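You operate a simulated robot arm through the tools that you are given. There is no shell and no other tool. Be economical: measure what you need, move in short steps, check, and stop when the job is done.

You are at the controls of a simulated two-armed robot. One attempt, no reset.

Task
Pick up the purple card with one hand, pass it to the other hand and put it on the teal bench top. Set down upright: purple card.

The check looks at the end state, three seconds after you hand in, the way a careful person would. Anything else that was tipped, shoved, dropped, spilled or broken makes it a failure.

Robot
Two 7-joint arms with two-finger parallel grippers on one trunk, on a base that drives. Base frame: it is fixed to the floor where the robot stands at the start and does not move with it; the origin is under the middle of the robot, x ahead of it, y to its left, z up; the surface under the hand at the start is at about z = 740. Readings come in mm, rad, newtons and seconds.
The left shoulder is at the start at [52, 101, 1060], the right one opposite. With the tool pointing down near the work surface each hand reaches from about 220 to 520 mm from the robot's upright axis, wherever it stands, measured 20 degrees to its own side. Places, roughly: teal bench top [3100, -800, 800]. Payload 2.4 kg a hand.
The tool frame of a hand sits at the grasp point between the pads (the TCP): z along the fingers, y along the line on which they close. The tips reach 24 mm beyond it. The gripper opens to 68 mm. The fingers are 17 mm wide and 10 mm thick; the gripper's body (40 by 70 mm) begins 41 mm behind the TCP.
Orientation is that of the tool frame in the base frame, as a unit quaternion [w, x, y, z]. With the fingers straight down and closing along the base's y, the tool's x points along the base's -x, its y along +y and its z along -z.

Tools
- The arms move only by the tool nudge_tool. It takes "left_rows", "right_rows" or both (then of equal length, played together; a hand with none holds still); each is a list of rows, each a list of 7 numbers: the shift along the base's x, y, z in units of 20 mm (1.0 is 20 mm), then the turn, a rotation vector about the base's x, y, z in units of 8 degrees (1.0 is 8 degrees), then the gripper command, from -1 (fully open) to 1 (shut), values between in proportion. In form: [[dx, dy, dz, rx, ry, rz, fingers], ...]. A call has 1 to 10 rows; each row shifts and turns the commanded pose from where the row before left it. A call with a number of a shift or a turn outside -1 to 1 is refused whole. Rows are played at 5 a second. More than 50 mm and 0.15 rad between two rows, or a gripper value outside its range, and nothing of the call is played. A pose out of reach is approached as far as the arm can. The call stops where the force on the tool passes 40 N (or 10 N more than at its start, if that is more) or the arm is blocked; 0.2 s more then pass. Each finger travels about 72 mm/s and halts on what it meets, pressing with about 28 N; the grip force reading is that of the motor and also rises with nothing between the fingers. The clock runs only during rows and for 0.2 s after the last one: add rows that do not move to give the fingers time. It gives the time, the measured TCP pose, the force on the tool (base axes), the opening and the grip force at its end, in the units of the frame above (readings bear some noise), with the torque about the TCP (base axes, N m) and any sound that the robot's microphone picked up.
- Cameras (640 x 400 px; columns grow to the right, rows downward): "scene" is now at [137.4, 0.8, 1211.3]; the picture's right is [0.02, -1.00, 0.00], its down [-0.66, -0.01, -0.75] and it looks along [0.75, 0.01, -0.66] (base axes); focal length 253 px, centre (320, 200). "left" rides on the left gripper at [84, -11, -75] in its tool frame; the picture's right is [0.13, 0.99, 0.00], its down [-0.60, 0.08, -0.79] and it looks along [-0.79, 0.10, 0.61] (tool axes); focal length 251 px, centre (320, 200). "right" rides on the right gripper at [84, 11, -75] in its tool frame; the picture's right is [-0.13, 0.99, 0.00], its down [-0.60, -0.08, -0.79] and it looks along [-0.79, -0.10, 0.61] (tool axes); focal length 251 px, centre (320, 200). There is no depth. A picture from a camera that has moved, and an enlarged one, comes with that camera's place and axes in the base frame and with its lens.
- snapshot(camera): a new picture of that camera. It takes no simulated time.
- move_column(by): slides the trunk up (or, below 0, down) by that many mm; the arms and the scene camera ride with it, the base frame stays. It gives what a move gives, with no picture.
- roll_base(legs): drives the robot by 1 to 6 legs, each [ahead, left, turn to the left] in mm, mm and rad, along the robot's own axes; the way and the turn of a leg run together, so that a leg with both is an arc; at most 1500 mm and 3.142 rad a leg. The arms and the cameras ride along, it lands a little off, and it stops where it bumps. It gives what a move gives.
- pan_tilt(pan, tilt): turns the head with the scene camera to pan (to the left, within 1.501 rad either way) and tilt (down, from -0.506 to 1.204), counted from straight ahead of the robot. It gives what a move gives.
- zoom(camera, box): a new picture of the part [left, top, right, bottom] of that camera's present view, enlarged. It takes no simulated time.
- close_job(): hands the job in; it is judged then, once.

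Go step by step. Nothing tells you exact positions but the pictures and the camera data: compare them with the known pose of the tool, close in by small moves and look again before you grip or let go. The budget is 120 turns and 100 pictures, counting those below and the enlarged ones. Unless the task says otherwise, let go and move clear before handing in, and close with one line.

The tools are called after "Request:" as name(argument=value, ...) on one line, values as JSON. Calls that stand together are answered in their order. nudge_tool: Moves the arms, as the interface text tells. Its arguments: {"type":"object","properties":{"left_rows":{"type":"array","items":{"type":"array","items":{"type":"number"}}},"right_rows":{"type":"array","items":{"type":"array","items":{"type":"number"}}}},"required":[]} The other tools are called the same way: move_column (by) slides the trunk up or down; roll_base (legs) drives the base; pan_tilt (pan, tilt) turns the head that bears the scene camera; snapshot (camera) takes a picture; zoom (camera, box) takes an enlarged picture of a part of a camera's view; close_job () hands the job in.

At the start:

```text
time: 0.0
left_position: [297.6, 131.5, 1032.2]
left_ee_rot: [0.0, 0.0, 1.0, 0.001]
left_force: [-0.6, -0.8, -1.0]
left_torque: [0.01, 0.02, -0.04]
left_gripper_width: 68.1
left_finger_force: 0.0
right_position: [382.8, -169.8, 1028.7]
right_ee_rot: [0.0, 0.0, 1.0, 0.0]
right_force: [-0.6, -0.1, -0.3]
right_torque: [-0.01, 0.02, 0.04]
right_gripper_width: 67.8
right_finger_force: 0.1
trunk travel left (down, up): [-275.0, 574.0]
robot x, y, heading: [-1.8, -1.6, -0.003]
head pan, tilt: [0.019, 0.723]
```

scene: 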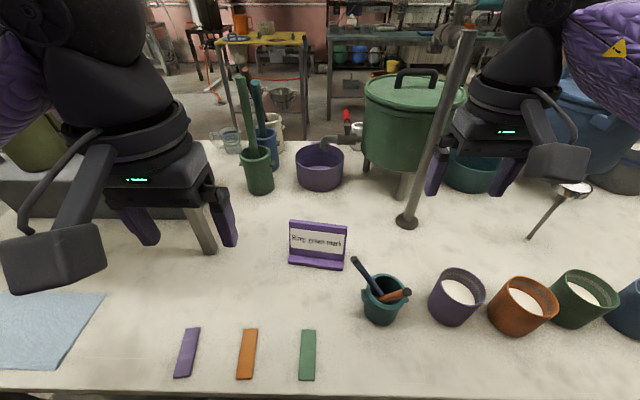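
right: 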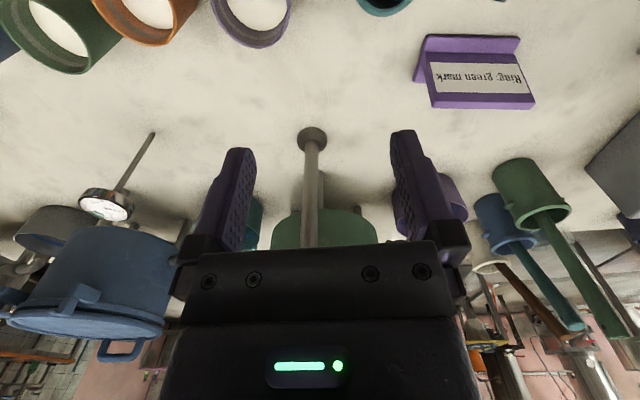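
left: 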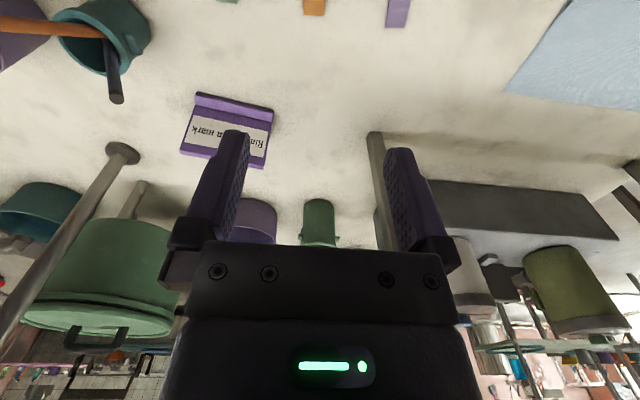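

I see a purple sign standing in the middle of the table and three flat strips at the near edge. I'll look closer to tell which one is the card.

Request:
zoom(camera="scene", box=[260, 200, 420, 300])

Request:
zoom(camera="scene", box=[160, 300, 340, 400])

Request:
zoom(camera="scene", box=[160, 0, 640, 150])

```text
4.00 times, centred on (340, 250) of scene
camera zoom: at [137.4, 0.8, 1211.3], right [0.02, -1.0, 0.0], down [-0.66, -0.01, -0.75], along [0.75, 0.01, -0.66], focal length 1013 px, centre (240, 0)
```

zoom: 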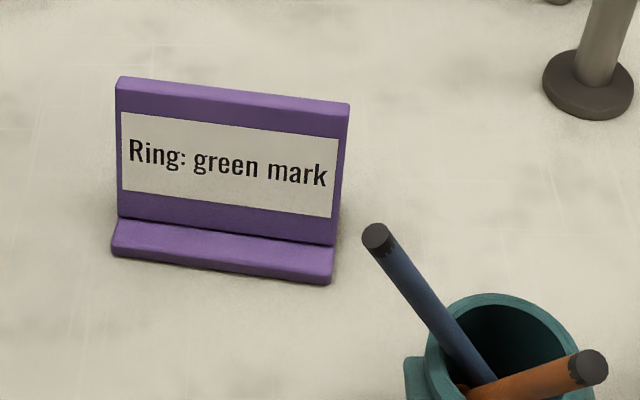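

```text
3.56 times, centred on (250, 350) of scene
camera zoom: at [137.4, 0.8, 1211.3], right [0.02, -1.0, 0.0], down [-0.66, -0.01, -0.75], along [0.75, 0.01, -0.66], focal length 901 px, centre (569, -333)
```

zoom: 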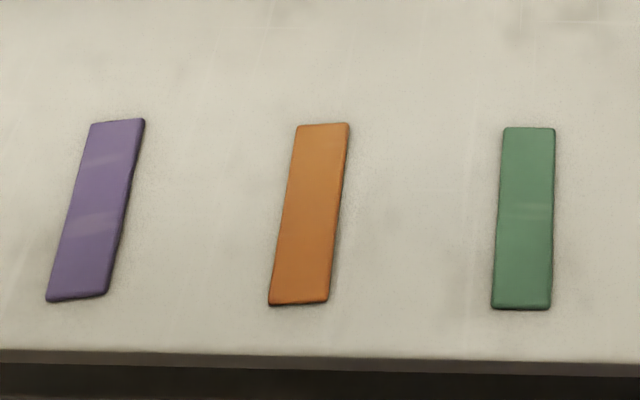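

```text
1.33 times, centred on (400, 75) of scene
camera zoom: at [137.4, 0.8, 1211.3], right [0.02, -1.0, 0.0], down [-0.66, -0.01, -0.75], along [0.75, 0.01, -0.66], focal length 338 px, centre (213, 367)
```

zoom: 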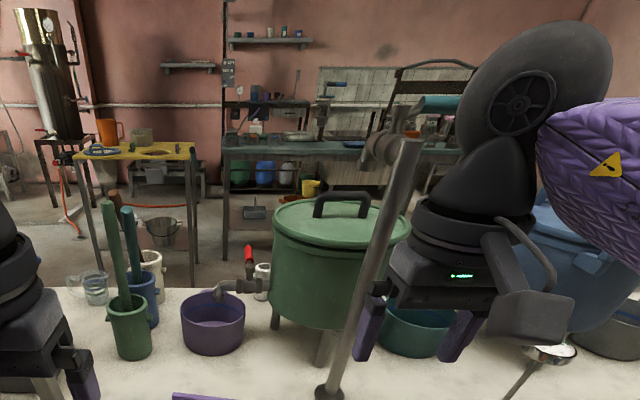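

The card is the purple sign standing at about [470, 10], about 118 mm wide and 100 mm high, yawed about 9° and leaning back a little. I'll bring the right hand above its right end, turned so the fingers close across the panel.

Request:
nudge_tool(right_rows=[[0.5, 0.5, -0.1, 0, 0, 1, -1], [0.5, 0.5, -0.1, 0, 0, 1, -1], [0.5, 0.5, -0.1, 0, 0, 1, -1], [0.5, 0.5, -0.1, 0, 0, 1, -1], [0.5, 0.5, -0.1, 0, 0, 1, -1], [0.5, 0.5, -0.1, 0, 0, 1, -1], [0.5, 0.5, -0.1, 0, 0, 1, -1], [0.5, 0.5, -0.1, 0, 0, 1, -1], [0.5, 0.5, -0.1, 0, 0, 1, -1], [0.5, 0.5, -0.1, 0, 0, 1, -1]])

Request:
snapshot(camera="right")

Request:
snapshot(camera="scene")

```text
time: 2.2
left_position: [298.6, 133.4, 1031.8]
left_ee_rot: [0.0, 0.0, 1.0, 0.0]
left_force: [0.1, -0.3, 0.4]
left_torque: [0.01, 0.0, 0.0]
left_gripper_width: 68.0
left_finger_force: 0.1
right_position: [317.9, -105.2, 1007.0]
right_ee_rot: [0.008, -0.579, 0.815, 0.013]
right_force: [0.0, 0.3, -0.1]
right_torque: [-0.01, -0.02, -0.01]
right_gripper_width: 68.3
right_finger_force: 0.1
right hand out of reach, approached as far as the arm can: row 5, 6, 7, 8, 9, 10
trunk travel left (down, up): [-275.0, 574.0]
robot x, y, heading: [-1.8, -3.9, 0.004]
head pan, tilt: [0.019, 0.723]
```

```text
93 pictures are left
camera right: at [280.4, -181.7, 1080.0], right [-0.89, 0.45, 0.02], down [0.28, 0.52, 0.81], along [0.35, 0.73, -0.59], focal length 251 px, centre (320, 200)
```

right: 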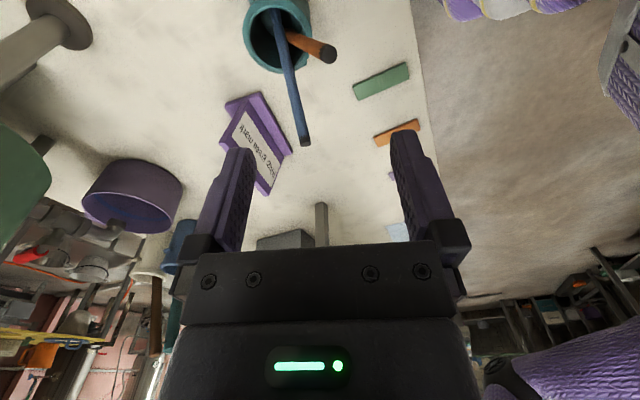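

```text
92 pictures are left
camera scene: at [137.5, 1.1, 1211.3], right [0.02, -1.0, 0.0], down [-0.66, -0.01, -0.75], along [0.75, 0.01, -0.66], focal length 253 px, centre (320, 200)
```

scene: 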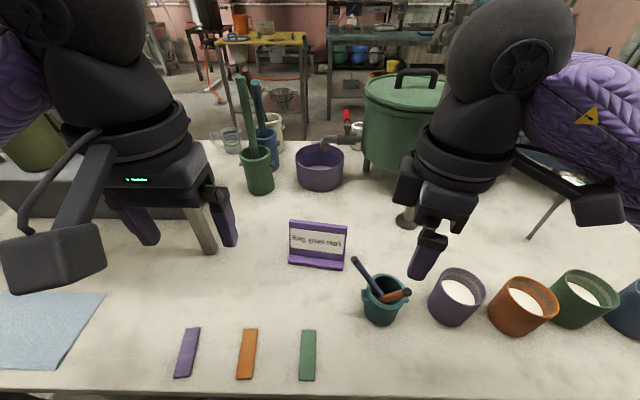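

The right hand couldn't reach that far at this height. I'll raise the trunk so the hands work lower relative to the shoulders.

Request:
move_column(by=180)

Request:
nudge_tool(right_rows=[[0, 0, -1, 0, 0, 0, -1], [0.2, 0.2, -1, 0, 0, 0, -1], [0.5, 0.5, -1, 0, 0, 0, -1], [0.5, 0.5, -1, 0, 0, 0, -1], [0.5, 0.5, -1, 0, 0, 0, -1], [0.8, 0.5, -1, 0, 0, 0, -1], [0.8, 0.3, -1, 0, 0, 0, -1], [0.8, 0.3, -1, 0, 0, 0, -1]])

Request:
snapshot(camera="scene")

Request:
snapshot(camera="right")

```text
time: 4.2
left_position: [298.6, 132.7, 1212.3]
left_ee_rot: [0.0, 0.0, 1.0, 0.0]
left_force: [0.3, 0.1, -0.4]
left_torque: [-0.02, 0.02, 0.01]
left_gripper_width: 67.9
left_finger_force: 0.0
right_position: [301.1, -102.9, 1208.4]
right_ee_rot: [0.037, -0.578, 0.815, -0.01]
right_force: [-0.1, 0.2, 0.0]
right_torque: [0.01, 0.03, -0.01]
right_gripper_width: 68.1
right_finger_force: 0.1
trunk travel left (down, up): [-455.0, 394.0]
robot x, y, heading: [-0.8, 4.8, -0.003]
head pan, tilt: [0.019, 0.723]
```

```text
time: 6.0
left_position: [298.6, 131.5, 1212.4]
left_ee_rot: [-0.001, -0.001, 1.0, 0.0]
left_force: [0.3, 0.4, 0.1]
left_torque: [0.0, -0.02, -0.03]
left_gripper_width: 68.0
left_finger_force: 0.0
right_position: [314.9, -78.1, 1149.0]
right_ee_rot: [0.038, -0.579, 0.815, -0.009]
right_force: [0.3, 0.0, 0.4]
right_torque: [-0.03, 0.02, 0.03]
right_gripper_width: 68.2
right_finger_force: 0.2
right hand out of reach, approached as far as the arm can: row 3, 4, 5, 6, 7, 8
trunk travel left (down, up): [-455.0, 394.0]
robot x, y, heading: [-1.6, -3.3, 0.001]
head pan, tilt: [0.019, 0.723]
```

```text
91 pictures are left
camera scene: at [108.1, 0.9, 1392.9], right [0.02, -1.0, 0.0], down [-0.66, -0.01, -0.75], along [0.75, 0.01, -0.66], focal length 253 px, centre (320, 200)
```

scene: 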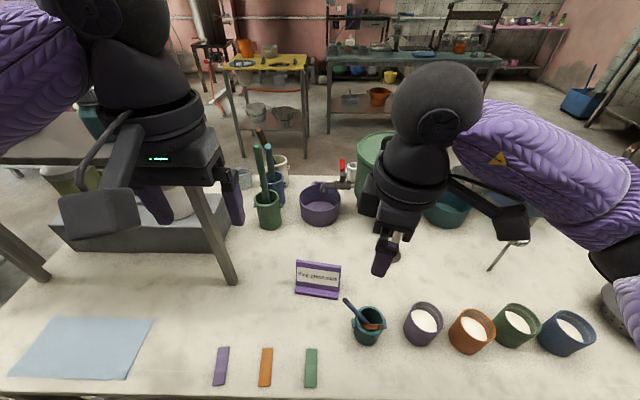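

```text
90 pictures are left
camera right: at [272.4, -155.3, 1220.1], right [-0.89, 0.45, -0.05], down [0.21, 0.52, 0.83], along [0.4, 0.73, -0.56], focal length 251 px, centre (320, 200)
```

right: 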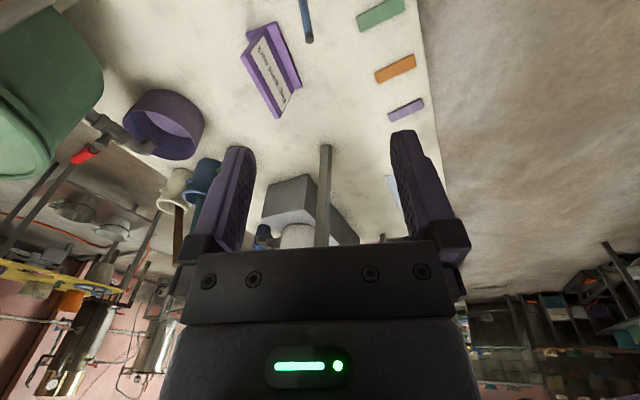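

The yaw near 70° seems to hit a joint limit close to the body. I'll move the right hand out to a comfortable spot on its own side and test the yaw there.

Request:
nudge_tool(right_rows=[[0, -1, 0, 0, 0, 0, -1], [0.3, -1, 0, 0, 0, 0, -1], [0.5, -1, -0.5, 0, 0, 0, -1], [0.8, -1, -1, 0, 0, 0, -1], [0.8, -1, -1, 0, 0, 0, -1], [0.8, 0, -1, 0, 0, 0, -1], [0.8, 0, -1, 0, 0, 0, -1], [0, 0, -1, 0, 0, 0.4, -1], [0, 0, -1, 0, 0, 0.4, -1], [0, 0, 0, 0, 0, 0.5, -1]])

```text
time: 8.2
left_position: [298.9, 132.2, 1212.6]
left_ee_rot: [0.0, -0.001, 1.0, 0.0]
left_force: [-0.2, 0.0, -0.5]
left_torque: [-0.02, -0.02, -0.01]
left_gripper_width: 68.1
left_finger_force: 0.0
right_position: [291.8, -107.0, 1124.9]
right_ee_rot: [0.05, -0.582, 0.811, -0.013]
right_force: [0.1, -0.4, -0.1]
right_torque: [0.03, 0.01, -0.03]
right_gripper_width: 68.1
right_finger_force: 0.1
right hand out of reach, approached as far as the arm can: row 1, 2, 3, 4, 5, 6, 7, 8, 9, 10
trunk travel left (down, up): [-455.0, 394.0]
robot x, y, heading: [-3.1, 1.1, 0.001]
head pan, tilt: [0.019, 0.723]
```

It's stuck against a limit, so I'll unwind the yaw first and then move outward.

Request:
nudge_tool(right_rows=[[0, 0, 0, 0, 0, -1, -1], [0, 0, 0, 0, 0, -1, -1], [0, -0.5, 0, 0, 0, -1, -1], [0.3, -1, 0, 0, 0, -1, -1], [0.5, -1, -0.5, 0, 0, -1, -1], [0.8, -1, -1, 0, 0, 0, -1], [0.8, -1, -1, 0, 0, 0, -1], [0.8, 0, -1, 0, 0, 0, -1], [0.8, 0, -1, 0, 0, 0, -1], [0.5, 0, -1, 0, 0, 0, -1]])

Request:
snapshot(camera="scene")

```text
time: 10.4
left_position: [299.0, 131.7, 1212.8]
left_ee_rot: [0.001, 0.0, 1.0, -0.001]
left_force: [-0.7, -0.1, 0.7]
left_torque: [0.01, -0.02, 0.01]
left_gripper_width: 67.9
left_finger_force: 0.1
right_position: [381.4, -196.0, 1015.8]
right_ee_rot: [0.043, -0.269, 0.962, -0.029]
right_force: [0.2, 0.4, -0.1]
right_torque: [-0.03, -0.01, 0.0]
right_gripper_width: 67.9
right_finger_force: 0.2
trunk travel left (down, up): [-455.0, 394.0]
robot x, y, heading: [-0.2, -0.5, 0.004]
head pan, tilt: [0.019, 0.723]
```

```text
89 pictures are left
camera scene: at [108.2, 0.8, 1392.9], right [0.02, -1.0, 0.0], down [-0.66, -0.01, -0.75], along [0.75, 0.01, -0.66], focal length 253 px, centre (320, 200)
```

scene: 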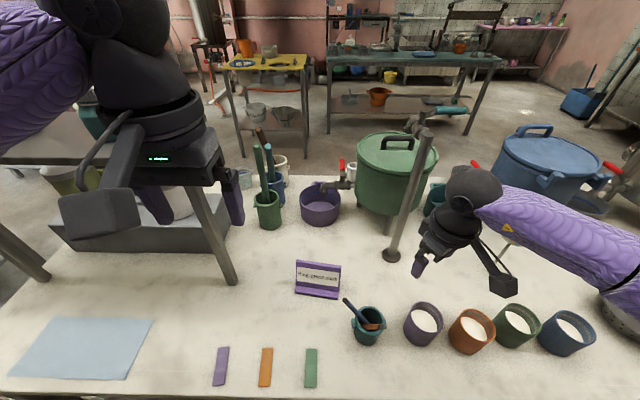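

There's good room here. I'll test rotating in place.

Request:
nudge_tool(right_rows=[[0, 0, -0.5, 0, 0, 1, -1], [0, 0, -0.5, 0, 0, 1, -1], [0, 0, -0.5, 0, 0, 1, -1], [0, 0, -0.5, 0, 0, 1, -1], [0, 0, 0, 0, 0, 1, -1], [0, 0, 0, 0, 0, 1, -1]])

```text
time: 11.8
left_position: [299.8, 133.3, 1213.2]
left_ee_rot: [-0.001, -0.001, 1.0, 0.0]
left_force: [-0.7, 0.3, 0.0]
left_torque: [-0.01, 0.0, 0.01]
left_gripper_width: 68.0
left_finger_force: 0.1
right_position: [282.6, -161.3, 1010.0]
right_ee_rot: [0.053, -0.561, 0.826, -0.003]
right_force: [0.1, -0.9, -1.1]
right_torque: [-0.02, 0.0, -0.01]
right_gripper_width: 68.1
right_finger_force: 0.0
right hand out of reach, approached as far as the arm can: row 2, 3, 4, 5, 6
trunk travel left (down, up): [-455.0, 394.0]
robot x, y, heading: [0.7, 2.1, 0.002]
head pan, tilt: [0.019, 0.723]
```

Positive yaw on the right hand stops at about 45°, so I'll turn it the other way, to about −99°, which has the fingers closing across the panel just as well.

Request:
nudge_tool(right_rows=[[0, 0, 0, 0, 0, -1, -1], [0, 0, 0, 0, 0, -1, -1], [0, 0, 0, 0, 0, -1, -1], [0.5, 0, 0, 0, 0, -1, -1], [1, 0, 0, 0, 0, -1, -1], [1, 0, 0, 0, 0, -1, -1], [1, 0, 0, 0, 0, -1, -1], [1, 0, 0, 0, 0, -1, -1], [1, 0, 0, 0, 0, -1, -1], [0, 0, 0, 0, 0, -1, -1]])

Request:
nudge_tool(right_rows=[[0, 0, 0, 0, 0, -1, -1], [0, 0, 0, 0, 0, -1, -1], [0, 0, 0, 0, 0, -1, -1], [0, 0, 0, 0, 0, -1, -1], [0, 0, 0, 0, 0, -1, -1], [0, 0, 0, 0, 0, -1, -1], [0, 0, 0, 0, 0, -1, -1], [0, 0, 0, 0, 0, -1, -1], [0, 0, 0, 0, 0, -1, -1], [0, 0, 0, 0, 0, -1, -1]])

Request:
snapshot(camera="right")

Request:
snapshot(camera="scene")

```text
time: 14.0
left_position: [297.7, 132.7, 1212.3]
left_ee_rot: [0.0, 0.0, 1.0, 0.0]
left_force: [-0.1, -0.1, -0.6]
left_torque: [0.02, -0.02, 0.01]
left_gripper_width: 68.2
left_finger_force: 0.0
right_position: [391.9, -161.9, 1009.8]
right_ee_rot: [0.038, 0.103, 0.993, -0.037]
right_force: [-0.4, 0.6, -0.5]
right_torque: [-0.04, 0.0, -0.02]
right_gripper_width: 67.9
right_finger_force: 0.0
trunk travel left (down, up): [-455.0, 394.0]
robot x, y, heading: [-1.5, -0.2, 0.004]
head pan, tilt: [0.019, 0.723]
```

```text
time: 16.2
left_position: [298.0, 132.9, 1211.5]
left_ee_rot: [0.0, 0.001, 1.0, 0.0]
left_force: [0.0, 1.1, 0.2]
left_torque: [0.0, 0.04, 0.02]
left_gripper_width: 68.1
left_finger_force: 0.1
right_position: [392.5, -162.1, 1012.0]
right_ee_rot: [0.005, 0.717, 0.695, -0.053]
right_force: [-0.7, -1.0, -1.5]
right_torque: [-0.01, -0.01, 0.02]
right_gripper_width: 68.1
right_finger_force: 0.1
trunk travel left (down, up): [-455.0, 394.0]
robot x, y, heading: [-2.5, -1.6, 0.0]
head pan, tilt: [0.019, 0.723]
```

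```text
88 pictures are left
camera right: at [411.4, -72.3, 1077.7], right [0.98, -0.16, -0.05], down [-0.04, -0.53, 0.84], along [-0.17, -0.83, -0.53], focal length 251 px, centre (320, 200)
```

right: 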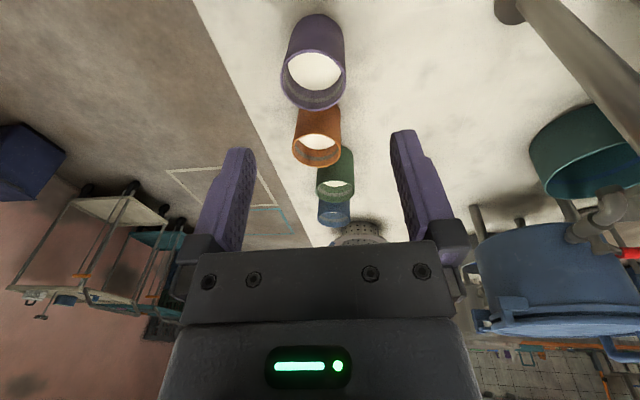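

```text
87 pictures are left
camera scene: at [108.2, 0.8, 1392.9], right [0.02, -1.0, 0.0], down [-0.66, -0.01, -0.75], along [0.75, 0.01, -0.66], focal length 253 px, centre (320, 200)
```

scene: 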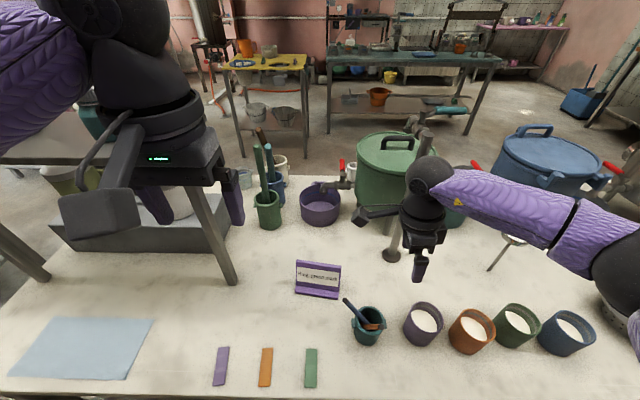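

That works. The raised scene camera now gives me a second viewpoint, so I'll zoom on the card to measure its lean.

Request:
zoom(camera="scene", box=[280, 250, 360, 300])

Request:
snapshot(camera="left")

```text
8.00 times, centred on (320, 275) of scene
camera zoom: at [108.2, 0.8, 1392.9], right [0.02, -1.0, 0.0], down [-0.66, -0.01, -0.75], along [0.75, 0.01, -0.66], focal length 2026 px, centre (320, -400)
```

zoom: 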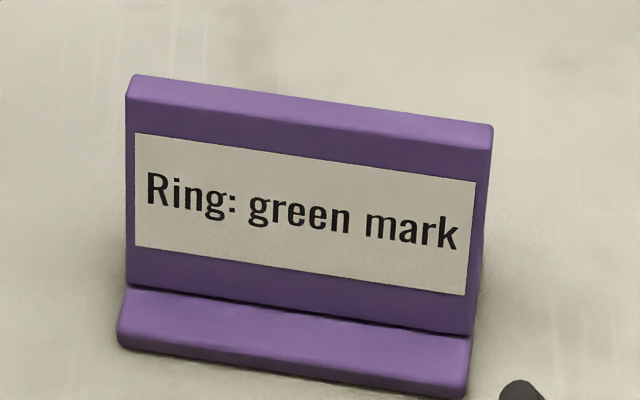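

```text
85 pictures are left
camera left: at [215.9, 121.3, 1288.3], right [-0.13, 0.99, 0.0], down [0.6, 0.08, 0.79], along [0.79, 0.1, -0.61], focal length 251 px, centre (320, 200)
```

left: 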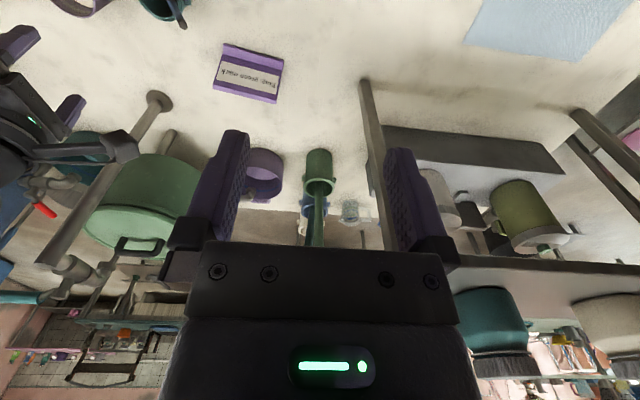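

The panel leans back about 15° and its top is at z ≈ 835. I'll move the right hand to a pre-grasp above the right end, aligned to the panel and leaning outward so the left hand has room later.

Request:
nudge_tool(right_rows=[[0.67, 0.58, -0.51, 0.475, 0.128, -0.178, -1], [0.67, 0.58, -0.51, 0.475, 0.128, -0.178, -1], [0.67, 0.58, -0.51, 0.475, 0.128, -0.178, -1], [0.67, 0.58, -0.51, 0.475, 0.128, -0.178, -1], [0.67, 0.58, -0.51, 0.475, 0.128, -0.178, -1], [0.67, 0.58, -0.51, 0.475, 0.128, -0.178, -1], [0.67, 0.58, -0.51, 0.475, 0.128, -0.178, -1], [0.67, 0.58, -0.51, 0.475, 0.128, -0.178, -1]])

Request:
snapshot(camera="right")

Request:
snapshot(camera="scene")

```text
time: 18.0
left_position: [299.3, 133.9, 1211.5]
left_ee_rot: [-0.001, 0.0, 1.0, -0.001]
left_force: [0.3, 0.5, 0.2]
left_torque: [-0.01, 0.0, 0.0]
left_gripper_width: 68.1
left_finger_force: 0.2
right_position: [438.6, -73.8, 943.5]
right_ee_rot: [-0.232, 0.751, 0.613, 0.077]
right_force: [0.0, -0.4, 0.5]
right_torque: [-0.02, 0.01, -0.05]
right_gripper_width: 67.9
right_finger_force: 0.0
right hand out of reach, approached as far as the arm can: row 5, 6, 7, 8
trunk travel left (down, up): [-455.0, 394.0]
robot x, y, heading: [-1.8, 3.4, 0.007]
head pan, tilt: [0.019, 0.723]
```

```text
84 pictures are left
camera right: at [482.0, -32.9, 1040.2], right [0.92, -0.26, -0.3], down [-0.09, -0.87, 0.48], along [-0.39, -0.41, -0.83], focal length 251 px, centre (320, 200)
```

right: 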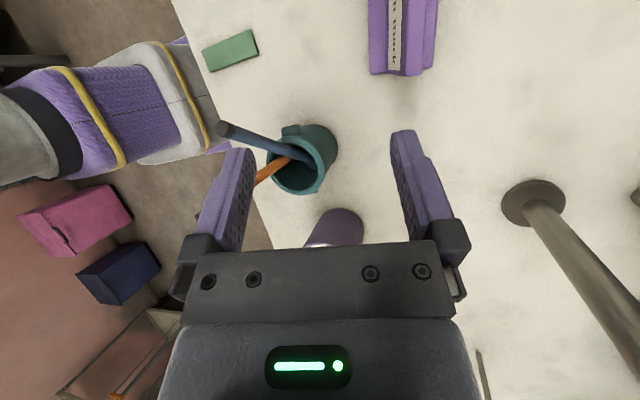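

```text
83 pictures are left
camera scene: at [108.6, 2.1, 1392.8], right [0.02, -1.0, 0.0], down [-0.66, -0.01, -0.75], along [0.75, 0.01, -0.66], focal length 253 px, centre (320, 200)
```

scene: 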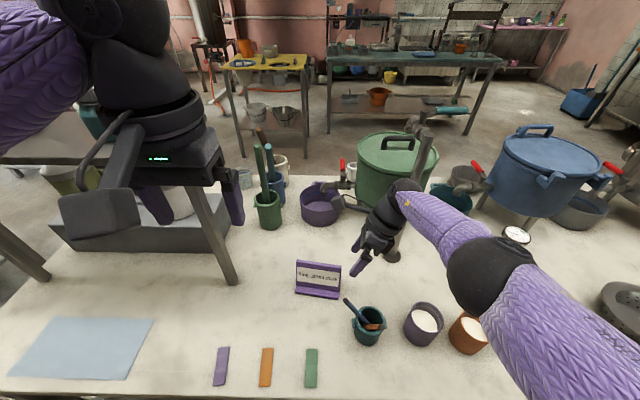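

The card is just out of reach from here. I'll look down at the gap between base and table before driving closer.

Request:
pan_tilt(pan=0, tilt=1.2)

Request:
snapshot(camera="scene")

```text
time: 18.9
left_position: [299.0, 130.8, 1212.8]
left_ee_rot: [0.0, 0.0, 1.0, 0.0]
left_force: [-0.4, 1.0, 0.2]
left_torque: [0.01, 0.03, 0.01]
left_gripper_width: 68.3
left_finger_force: 0.1
right_position: [437.9, -75.1, 943.1]
right_ee_rot: [-0.23, 0.752, 0.613, 0.078]
right_force: [-0.1, 1.1, -0.8]
right_torque: [0.03, -0.02, 0.0]
right_gripper_width: 68.0
right_finger_force: 0.2
trunk travel left (down, up): [-455.0, 394.0]
robot x, y, heading: [-1.6, 0.0, -0.002]
head pan, tilt: [0.0, 1.201]
```

```text
82 pictures are left
camera scene: at [80.1, -0.7, 1358.9], right [0.0, -1.0, 0.0], down [-0.93, 0.0, -0.36], along [0.36, 0.0, -0.93], focal length 253 px, centre (320, 200)
```

scene: 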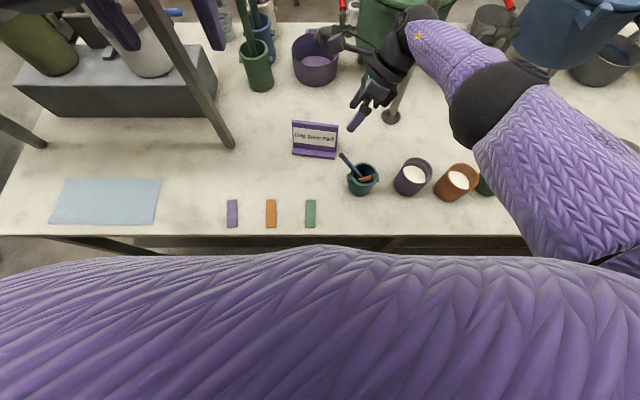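

There's clearance at the table edge but I can't see the base itself, so I'll turn left a little to bring the right shoulder nearer, without driving into the table.

Request:
roll_base(legs=[[0, 0, 0.4]])

Request:
pan_tilt(pan=-0.3, tilt=0.9)

Request:
snapshot(camera="scene")

Request:
snapshot(camera="right")

```text
time: 20.5
left_position: [224.1, 238.2, 1212.4]
left_ee_rot: [0.0, -0.198, 0.98, 0.0]
left_force: [0.7, 0.2, -0.4]
left_torque: [0.01, 0.01, -0.02]
left_gripper_width: 68.0
left_finger_force: 0.0
right_position: [433.2, 102.0, 942.0]
right_ee_rot: [-0.241, 0.616, 0.75, 0.03]
right_force: [-0.5, 0.3, -0.3]
right_torque: [0.02, 0.03, -0.04]
right_gripper_width: 68.2
right_finger_force: 0.0
trunk travel left (down, up): [-455.0, 394.0]
robot x, y, heading: [1.4, -4.5, 0.404]
head pan, tilt: [0.0, 1.201]
```

```text
time: 21.3
left_position: [224.0, 238.6, 1212.1]
left_ee_rot: [0.0, -0.198, 0.98, 0.001]
left_force: [-0.9, -0.5, -0.1]
left_torque: [-0.03, 0.0, 0.05]
left_gripper_width: 68.0
left_finger_force: 0.0
right_position: [433.2, 102.7, 942.6]
right_ee_rot: [-0.24, 0.617, 0.749, 0.03]
right_force: [-0.8, 0.4, 0.0]
right_torque: [0.02, 0.01, 0.0]
right_gripper_width: 68.0
right_finger_force: 0.1
trunk travel left (down, up): [-455.0, 394.0]
robot x, y, heading: [-0.4, 2.1, 0.401]
head pan, tilt: [-0.3, 0.901]
```

```text
81 pictures are left
camera scene: at [97.3, 16.5, 1378.6], right [0.1, -0.99, 0.0], down [-0.78, -0.08, -0.62], along [0.62, 0.06, -0.78], focal length 253 px, centre (320, 200)
```

scene: 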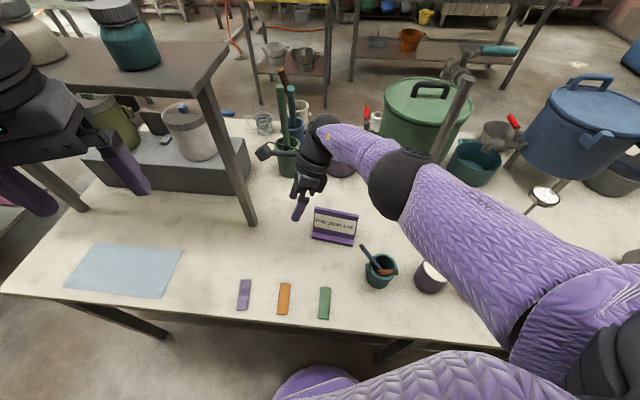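

```text
80 pictures are left
camera right: at [457.4, 155.8, 1040.3], right [0.95, 0.12, -0.3], down [0.26, -0.84, 0.48], along [-0.2, -0.53, -0.83], focal length 251 px, centre (320, 200)
```

right: 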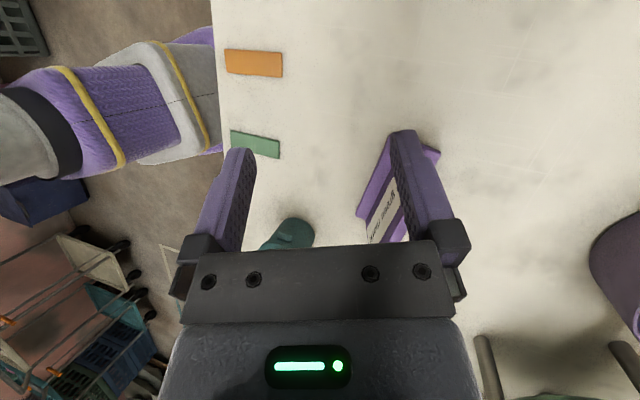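

I'll raise and re-yaw the right hand, then lower the trunk so the shoulder sits nearer the wrist height.

Request:
nudge_tool(right_rows=[[0.1, -0.4, 0.9, 0, 0, -0.48, -1], [0.1, -0.7, 0.9, 0, 0, -0.48, -1], [0.1, -0.9, 0.9, 0, 0, -0.48, -1], [0.1, -0.9, 0.9, 0, 0, -0.48, -1], [0.1, -1, 0.9, 0, 0, -0.48, -1], [0.1, -1, 0.9, 0, 0, -0.48, -1]])

Request:
move_column(by=-120)

Request:
snapshot(camera="scene")

```text
time: 22.7
left_position: [222.7, 238.0, 1212.7]
left_ee_rot: [0.0, -0.197, 0.98, 0.0]
left_force: [-0.1, -0.1, -0.7]
left_torque: [-0.02, -0.01, -0.02]
left_gripper_width: 68.1
left_finger_force: 0.0
right_position: [445.6, 2.8, 1050.6]
right_ee_rot: [-0.23, 0.753, 0.611, 0.078]
right_force: [0.4, -0.1, 0.3]
right_torque: [0.01, -0.02, 0.01]
right_gripper_width: 68.1
right_finger_force: 0.1
trunk travel left (down, up): [-455.0, 394.0]
robot x, y, heading: [2.5, 1.0, 0.403]
head pan, tilt: [-0.3, 0.901]
```

```text
time: 24.2
left_position: [222.7, 237.3, 1093.2]
left_ee_rot: [0.0, -0.198, 0.98, 0.0]
left_force: [0.0, 0.9, -0.7]
left_torque: [0.04, 0.02, 0.02]
left_gripper_width: 67.9
left_finger_force: 0.1
right_position: [445.6, 4.2, 932.0]
right_ee_rot: [-0.231, 0.753, 0.611, 0.078]
right_force: [0.5, 0.4, 0.4]
right_torque: [0.0, -0.03, -0.01]
right_gripper_width: 68.1
right_finger_force: 0.1
trunk travel left (down, up): [-335.0, 514.0]
robot x, y, heading: [4.2, -1.0, 0.397]
head pan, tilt: [-0.3, 0.901]
```

```text
79 pictures are left
camera scene: at [113.1, 23.0, 1257.9], right [0.1, -1.0, 0.0], down [-0.78, -0.08, -0.62], along [0.62, 0.06, -0.78], focal length 253 px, centre (320, 200)
```

scene: 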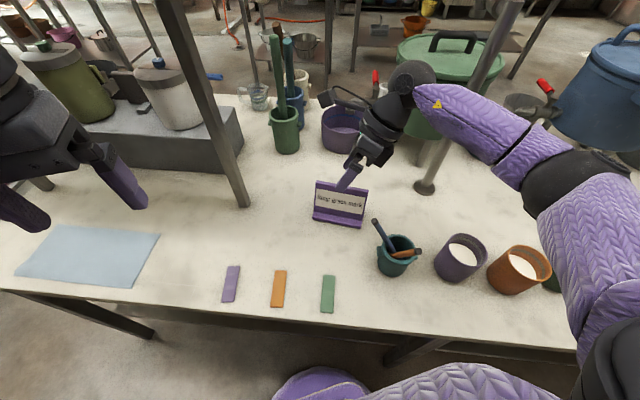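

Reach is fine now. I'll move to the hover point along the approach line.

Request:
nudge_tool(right_rows=[[0.67, -0.91, 0, 0, 0, 0, -1], [0.67, -0.91, 0, 0, 0, 0, -1], [0.67, -0.91, 0, 0, 0, 0, -1], [0.67, -0.91, -0.5, 0, 0, 0, -1], [0, 0, -0.7, 0, 0, 0, -1]])

Request:
zoom(camera="scene", box=[260, 100, 460, 225])

Request:
snapshot(camera="right")

```text
time: 25.4
left_position: [224.6, 236.8, 1093.0]
left_ee_rot: [0.0, -0.197, 0.98, 0.0]
left_force: [0.0, -0.3, -0.2]
left_torque: [0.0, -0.01, -0.01]
left_gripper_width: 68.0
left_finger_force: 0.1
right_position: [499.3, -69.8, 906.3]
right_ee_rot: [-0.23, 0.753, 0.611, 0.078]
right_force: [0.7, 0.0, -0.2]
right_torque: [0.0, -0.03, -0.02]
right_gripper_width: 67.9
right_finger_force: 0.1
trunk travel left (down, up): [-335.0, 514.0]
robot x, y, heading: [1.7, 0.8, 0.4]
head pan, tilt: [-0.3, 0.901]
```

```text
3.20 times, centred on (360, 162) of scene
camera zoom: at [113.3, 23.0, 1257.8], right [0.1, -1.0, 0.0], down [-0.78, -0.08, -0.62], along [0.62, 0.06, -0.78], focal length 810 px, centre (192, 320)
```

zoom: 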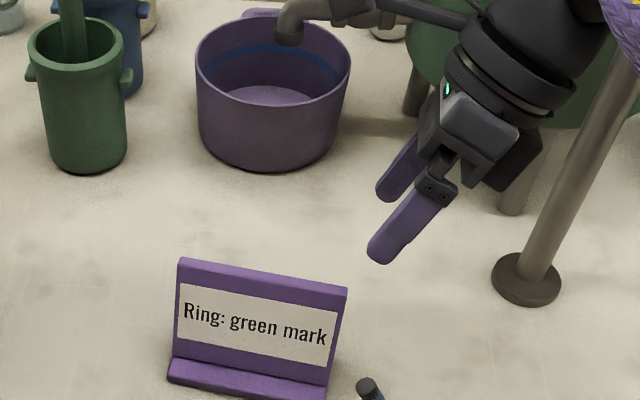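

```text
77 pictures are left
camera right: at [541.9, -29.3, 1004.0], right [0.92, -0.26, -0.3], down [-0.09, -0.87, 0.48], along [-0.39, -0.41, -0.83], focal length 251 px, centre (320, 200)
```

right: 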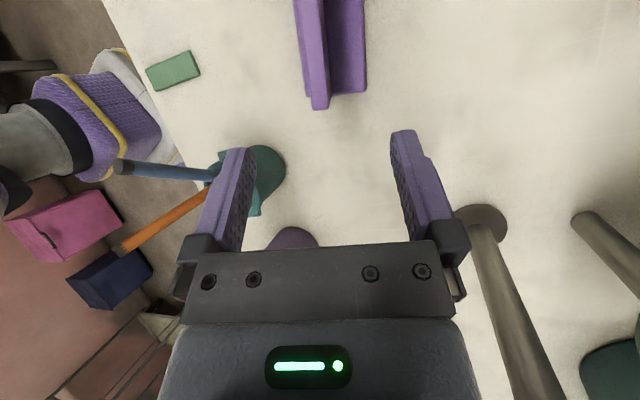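

The panel edge lines up with the middle of the fingers. I'll advance most of the way along the tool axis and look again.

Request:
nudge_tool(right_rows=[[-0.127, 0.348, -0.76, 0, 0, 0, -1], [-0.127, 0.348, -0.76, 0, 0, 0, -1], [-0.127, 0.348, -0.76, 0, 0, 0, -1], [-0.127, 0.348, -0.76, 0, 0, 0, -1]])

Request:
zoom(camera="scene", box=[280, 125, 440, 225])

Request:
snapshot(camera="right")

```text
time: 26.4
left_position: [223.0, 237.2, 1091.6]
left_ee_rot: [-0.001, -0.198, 0.98, 0.001]
left_force: [-0.1, 0.4, -0.1]
left_torque: [-0.01, -0.04, 0.0]
left_gripper_width: 68.0
left_finger_force: 0.0
right_position: [489.4, -41.3, 846.2]
right_ee_rot: [-0.23, 0.753, 0.611, 0.078]
right_force: [-0.4, -0.3, 0.1]
right_torque: [-0.01, 0.0, -0.04]
right_gripper_width: 67.9
right_finger_force: 0.0
trunk travel left (down, up): [-335.0, 514.0]
robot x, y, heading: [-3.1, 1.2, 0.4]
head pan, tilt: [-0.3, 0.901]
```

```text
4.00 times, centred on (360, 175) of scene
camera zoom: at [113.3, 23.1, 1257.8], right [0.1, -1.0, 0.0], down [-0.78, -0.08, -0.62], along [0.62, 0.06, -0.78], focal length 1013 px, centre (160, 300)
```

zoom: 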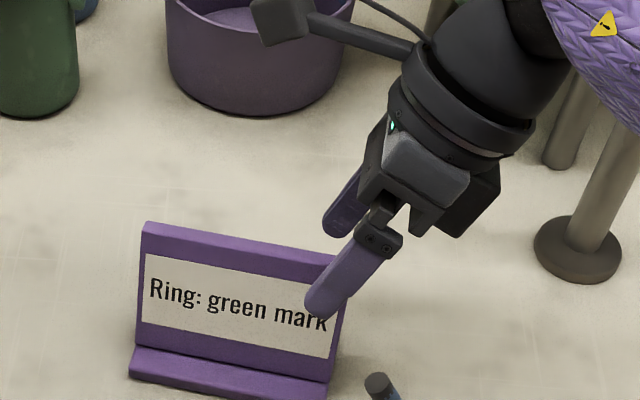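

```text
75 pictures are left
camera right: at [531.9, -0.7, 943.6], right [0.92, -0.26, -0.3], down [-0.09, -0.87, 0.48], along [-0.39, -0.41, -0.83], focal length 251 px, centre (320, 200)
```

right: 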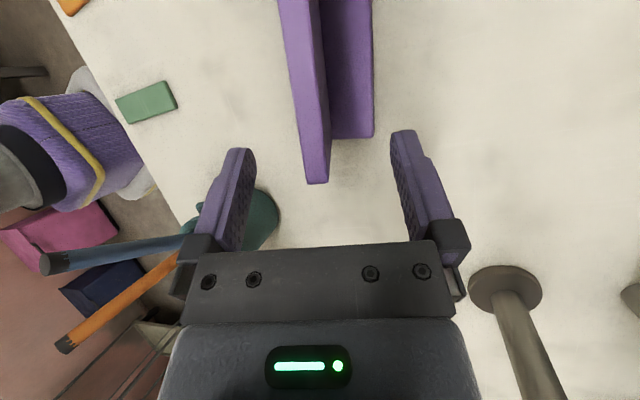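

It's well straddled. I'll go the last 34 mm and then close.

Request:
nudge_tool(right_rows=[[-0.13, 0.35, -0.78, 0, 0, 0, -1], [-0.13, 0.35, -0.78, 0, 0, 0, -1]])

Request:
snapshot(camera="right")

Request:
zoom(camera="scene", box=[280, 125, 440, 225])

```text
time: 27.0
left_position: [224.9, 238.1, 1092.0]
left_ee_rot: [0.001, -0.197, 0.98, -0.001]
left_force: [-0.6, -0.9, -0.4]
left_torque: [-0.01, 0.0, 0.0]
left_gripper_width: 68.0
left_finger_force: 0.0
right_position: [483.2, -26.4, 815.3]
right_ee_rot: [-0.231, 0.753, 0.612, 0.078]
right_force: [0.6, -0.8, -0.3]
right_torque: [0.0, 0.02, -0.03]
right_gripper_width: 68.0
right_finger_force: 0.0
trunk travel left (down, up): [-335.0, 514.0]
robot x, y, heading: [-0.4, 0.1, 0.398]
head pan, tilt: [-0.3, 0.901]
```

```text
74 pictures are left
camera right: at [526.5, 13.5, 912.1], right [0.92, -0.26, -0.3], down [-0.09, -0.87, 0.48], along [-0.39, -0.41, -0.83], focal length 251 px, centre (320, 200)
```

right: 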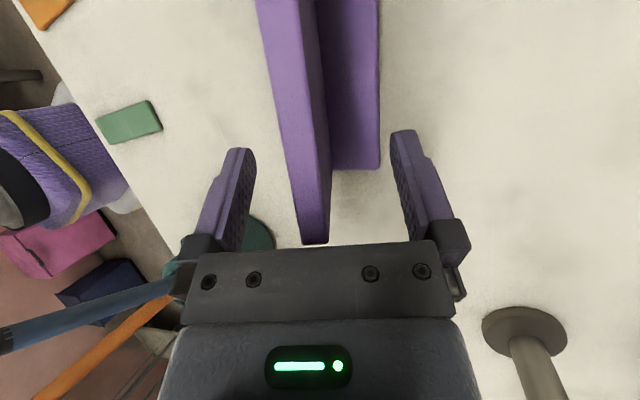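

```text
4.00 times, centred on (360, 175) of scene
camera zoom: at [113.3, 23.1, 1257.8], right [0.1, -1.0, 0.0], down [-0.78, -0.08, -0.62], along [0.62, 0.06, -0.78], focal length 1013 px, centre (160, 300)
```

zoom: 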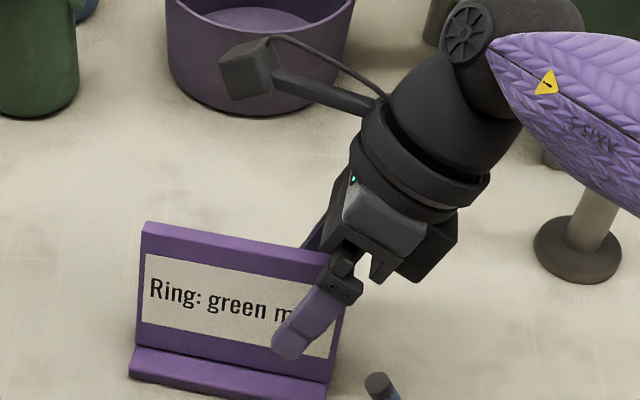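

Now closing on the card.

Request:
nudge_tool(right_rows=[[-0.1, 0, 0, 0, 0, 0, 0], [0, 0, 0, 0, 0, 0, 0.5], [0, 0, 0, 0, 0, 0, 1], [0, 0, 0, 0, 0, 0, 1], [0, 0, 0, 0, 0, 0, 1]])

Request:
snapshot(camera="right")

Request:
zoom(camera="scene", box=[280, 125, 440, 225])

```text
time: 28.2
left_position: [225.0, 238.7, 1094.0]
left_ee_rot: [0.0, -0.198, 0.98, -0.001]
left_force: [0.7, 0.0, 0.8]
left_torque: [0.01, 0.04, -0.01]
left_gripper_width: 68.1
left_finger_force: 0.1
right_position: [481.9, -26.4, 813.4]
right_ee_rot: [-0.23, 0.753, 0.611, 0.078]
right_force: [-0.6, 0.9, 1.5]
right_torque: [0.15, -0.04, 0.02]
right_gripper_width: 11.7
right_finger_force: 27.9
trunk travel left (down, up): [-335.0, 514.0]
robot x, y, heading: [0.3, -2.3, 0.401]
head pan, tilt: [-0.3, 0.901]
```

```text
72 pictures are left
camera right: at [524.6, 13.5, 912.5], right [0.92, -0.26, -0.3], down [-0.09, -0.87, 0.48], along [-0.39, -0.41, -0.83], focal length 251 px, centre (320, 200)
```

right: 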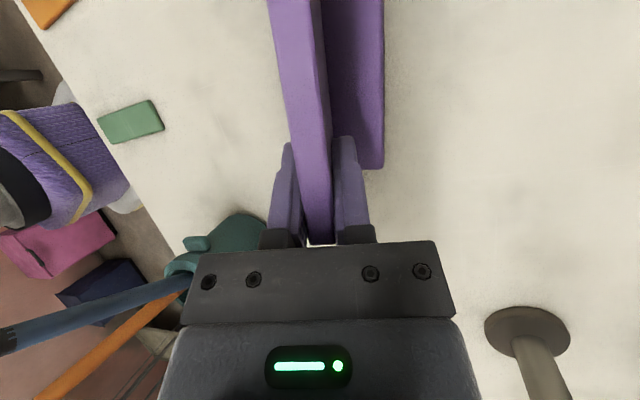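

```text
4.00 times, centred on (360, 175) of scene
camera zoom: at [113.2, 23.1, 1257.8], right [0.1, -1.0, 0.0], down [-0.78, -0.08, -0.62], along [0.62, 0.06, -0.78], focal length 1013 px, centre (160, 300)
```

zoom: 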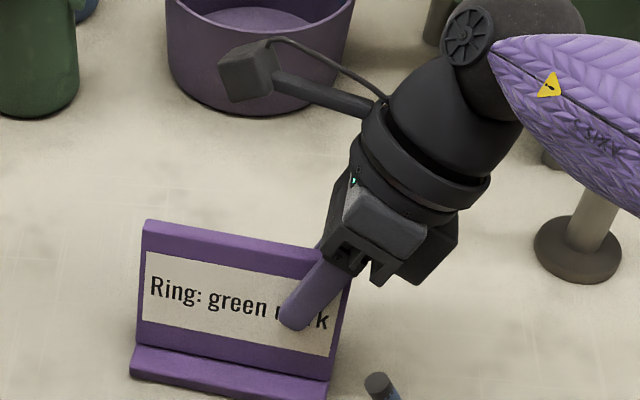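

The card is gripped (11.7 mm between the pads). Lifting straight up.

Request:
nudge_tool(right_rows=[[0, 0, 0.5, 0, 0, 0, 1], [0, 0, 1, 0, 0, 0, 1], [0, 0, 1, 0, 0, 0, 1], [0, 0, 1, 0, 0, 0, 1], [-0.3, 0, 1, 0, 0, 0, 1], [-0.5, 0, 1, 0, 0, 0, 1], [-0.5, 0, 1, 0, 0, 0, 1]])

Request:
snapshot(camera="scene")

Request:
snapshot(camera="right")

```text
time: 29.8
left_position: [222.9, 238.3, 1092.1]
left_ee_rot: [0.0, -0.198, 0.98, 0.0]
left_force: [-0.4, -0.1, -0.4]
left_torque: [0.01, -0.01, 0.0]
left_gripper_width: 68.2
left_finger_force: 0.0
right_position: [455.0, -28.5, 945.7]
right_ee_rot: [-0.23, 0.753, 0.611, 0.078]
right_force: [0.8, -0.2, -1.5]
right_torque: [-0.02, 0.04, 0.0]
right_gripper_width: 11.5
right_finger_force: 27.7
trunk travel left (down, up): [-335.0, 514.0]
robot x, y, heading: [-0.1, -1.0, 0.395]
head pan, tilt: [-0.3, 0.901]
```

```text
70 pictures are left
camera scene: at [113.2, 23.0, 1257.8], right [0.1, -1.0, 0.0], down [-0.78, -0.08, -0.62], along [0.62, 0.06, -0.78], focal length 253 px, centre (320, 200)
```

scene: 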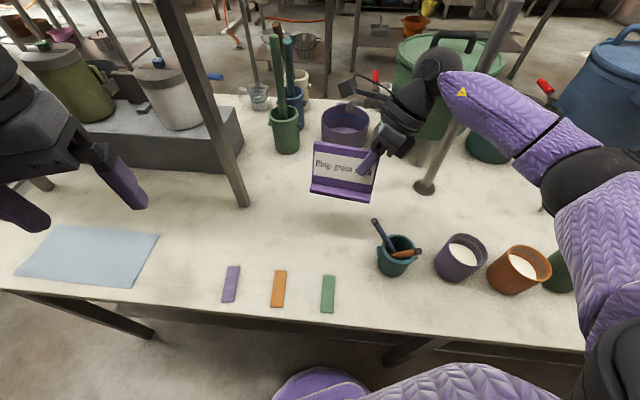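

```text
69 pictures are left
camera right: at [498.5, 12.7, 1042.6], right [0.92, -0.26, -0.3], down [-0.09, -0.87, 0.48], along [-0.39, -0.41, -0.83], focal length 251 px, centre (320, 200)
```

right: 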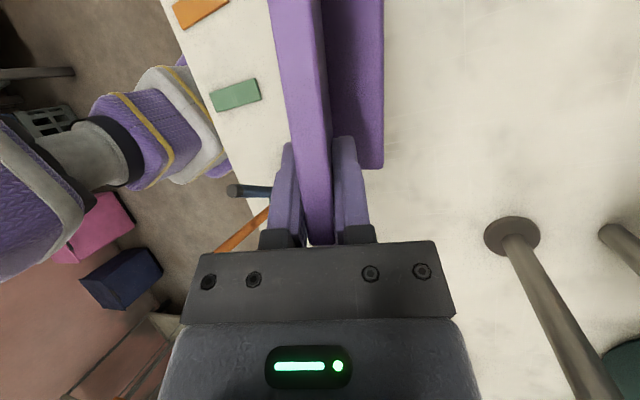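

The card holds firmly. I'll back away from the table before handing over, which clears the rack and the ring stand.

Request:
roll_base(legs=[[-500, 0, 0]])

Request:
pan_tilt(pan=0, tilt=0.75)

Request:
snapshot(camera="scene")

```text
time: 32.8
left_position: [-238.1, 42.7, 1092.1]
left_ee_rot: [0.0, -0.197, 0.98, 0.0]
left_force: [0.4, -0.1, 0.0]
left_torque: [-0.01, 0.01, 0.02]
left_gripper_width: 68.0
left_finger_force: 0.0
right_position: [-7.1, -222.6, 944.2]
right_ee_rot: [-0.231, 0.754, 0.61, 0.079]
right_force: [0.2, -0.2, -0.1]
right_torque: [-0.02, 0.0, -0.02]
right_gripper_width: 11.7
right_finger_force: 27.9
trunk travel left (down, up): [-335.0, 514.0]
robot x, y, heading: [-464.2, -192.1, 0.399]
head pan, tilt: [-0.3, 0.901]
```

```text
time: 33.6
left_position: [-237.5, 43.2, 1092.4]
left_ee_rot: [0.0, -0.198, 0.98, 0.0]
left_force: [-0.1, -0.3, -0.5]
left_torque: [0.02, 0.01, -0.05]
left_gripper_width: 68.4
left_finger_force: 0.2
right_position: [-7.1, -222.2, 945.4]
right_ee_rot: [-0.23, 0.754, 0.61, 0.079]
right_force: [0.4, 0.0, -0.4]
right_torque: [-0.04, -0.02, 0.02]
right_gripper_width: 11.7
right_finger_force: 27.5
trunk travel left (down, up): [-335.0, 514.0]
robot x, y, heading: [-463.9, -195.1, 0.399]
head pan, tilt: [0.0, 0.75]
```

```text
68 pictures are left
camera scene: at [-347.6, -147.0, 1269.7], right [0.39, -0.92, 0.0], down [-0.63, -0.26, -0.73], along [0.67, 0.28, -0.68], focal length 253 px, centre (320, 200)
```

scene: 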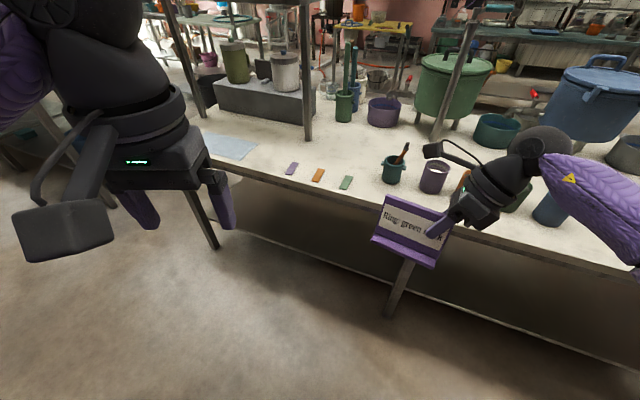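

The robot is clear of the table now. I'll turn back to heading 0, then swing the right hand so the panel's free end points back and left towards the left hand.

Request:
roll_base(legs=[[0, 0, -0.399]])

Request:
nudge_tool(right_rows=[[0, 0.77, -0.3, 0, 0, 0.95, 1], [0, 0.77, -0.3, 0, 0, 0.95, 1], [0, 0.77, -0.3, 0, 0, 0.95, 1], [0, 0.77, -0.3, 0, 0, 0.95, 1], [0, 0.77, -0.3, 0, 0, 0.95, 1], [0, 0.77, -0.3, 0, 0, 0.95, 1]])

Request:
snapshot(camera="scene")

```text
time: 35.2
left_position: [-163.9, -61.6, 1093.5]
left_ee_rot: [0.0, -0.001, 1.0, -0.001]
left_force: [0.0, 0.3, 0.3]
left_torque: [-0.01, -0.03, 0.0]
left_gripper_width: 68.3
left_finger_force: 0.1
right_position: [-53.9, -396.5, 944.2]
right_ee_rot: [-0.211, 0.859, 0.451, 0.123]
right_force: [-0.1, -1.2, -1.4]
right_torque: [-0.03, -0.07, -0.01]
right_gripper_width: 11.8
right_finger_force: 28.3
trunk travel left (down, up): [-335.0, 514.0]
robot x, y, heading: [-462.0, -194.7, 0.003]
head pan, tilt: [0.0, 0.75]
```

```text
time: 36.6
left_position: [-163.2, -62.7, 1092.4]
left_ee_rot: [0.0, 0.0, 1.0, 0.0]
left_force: [0.9, -0.6, 0.6]
left_torque: [-0.04, 0.0, 0.0]
left_gripper_width: 68.0
left_finger_force: 0.2
right_position: [-53.7, -304.0, 908.4]
right_ee_rot: [-0.241, 0.617, 0.748, 0.032]
right_force: [-0.4, -0.5, -1.2]
right_torque: [0.0, 0.01, -0.01]
right_gripper_width: 11.8
right_finger_force: 27.8
trunk travel left (down, up): [-335.0, 514.0]
robot x, y, heading: [-463.4, -195.2, 0.003]
head pan, tilt: [0.0, 0.75]
```

```text
67 pictures are left
camera scene: at [-337.9, -195.0, 1269.7], right [0.0, -1.0, 0.0], down [-0.68, 0.0, -0.73], along [0.73, 0.0, -0.68], focal length 253 px, centre (320, 200)
```

scene: 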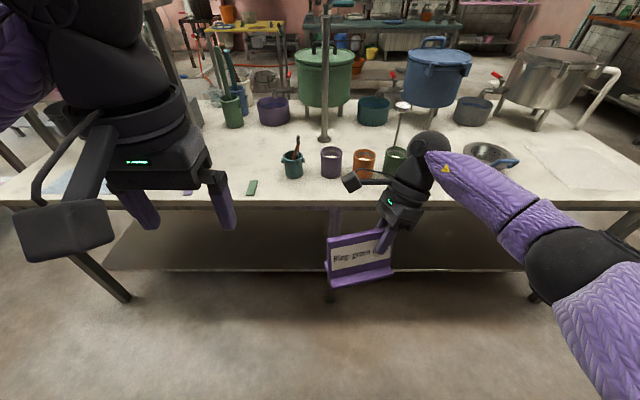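

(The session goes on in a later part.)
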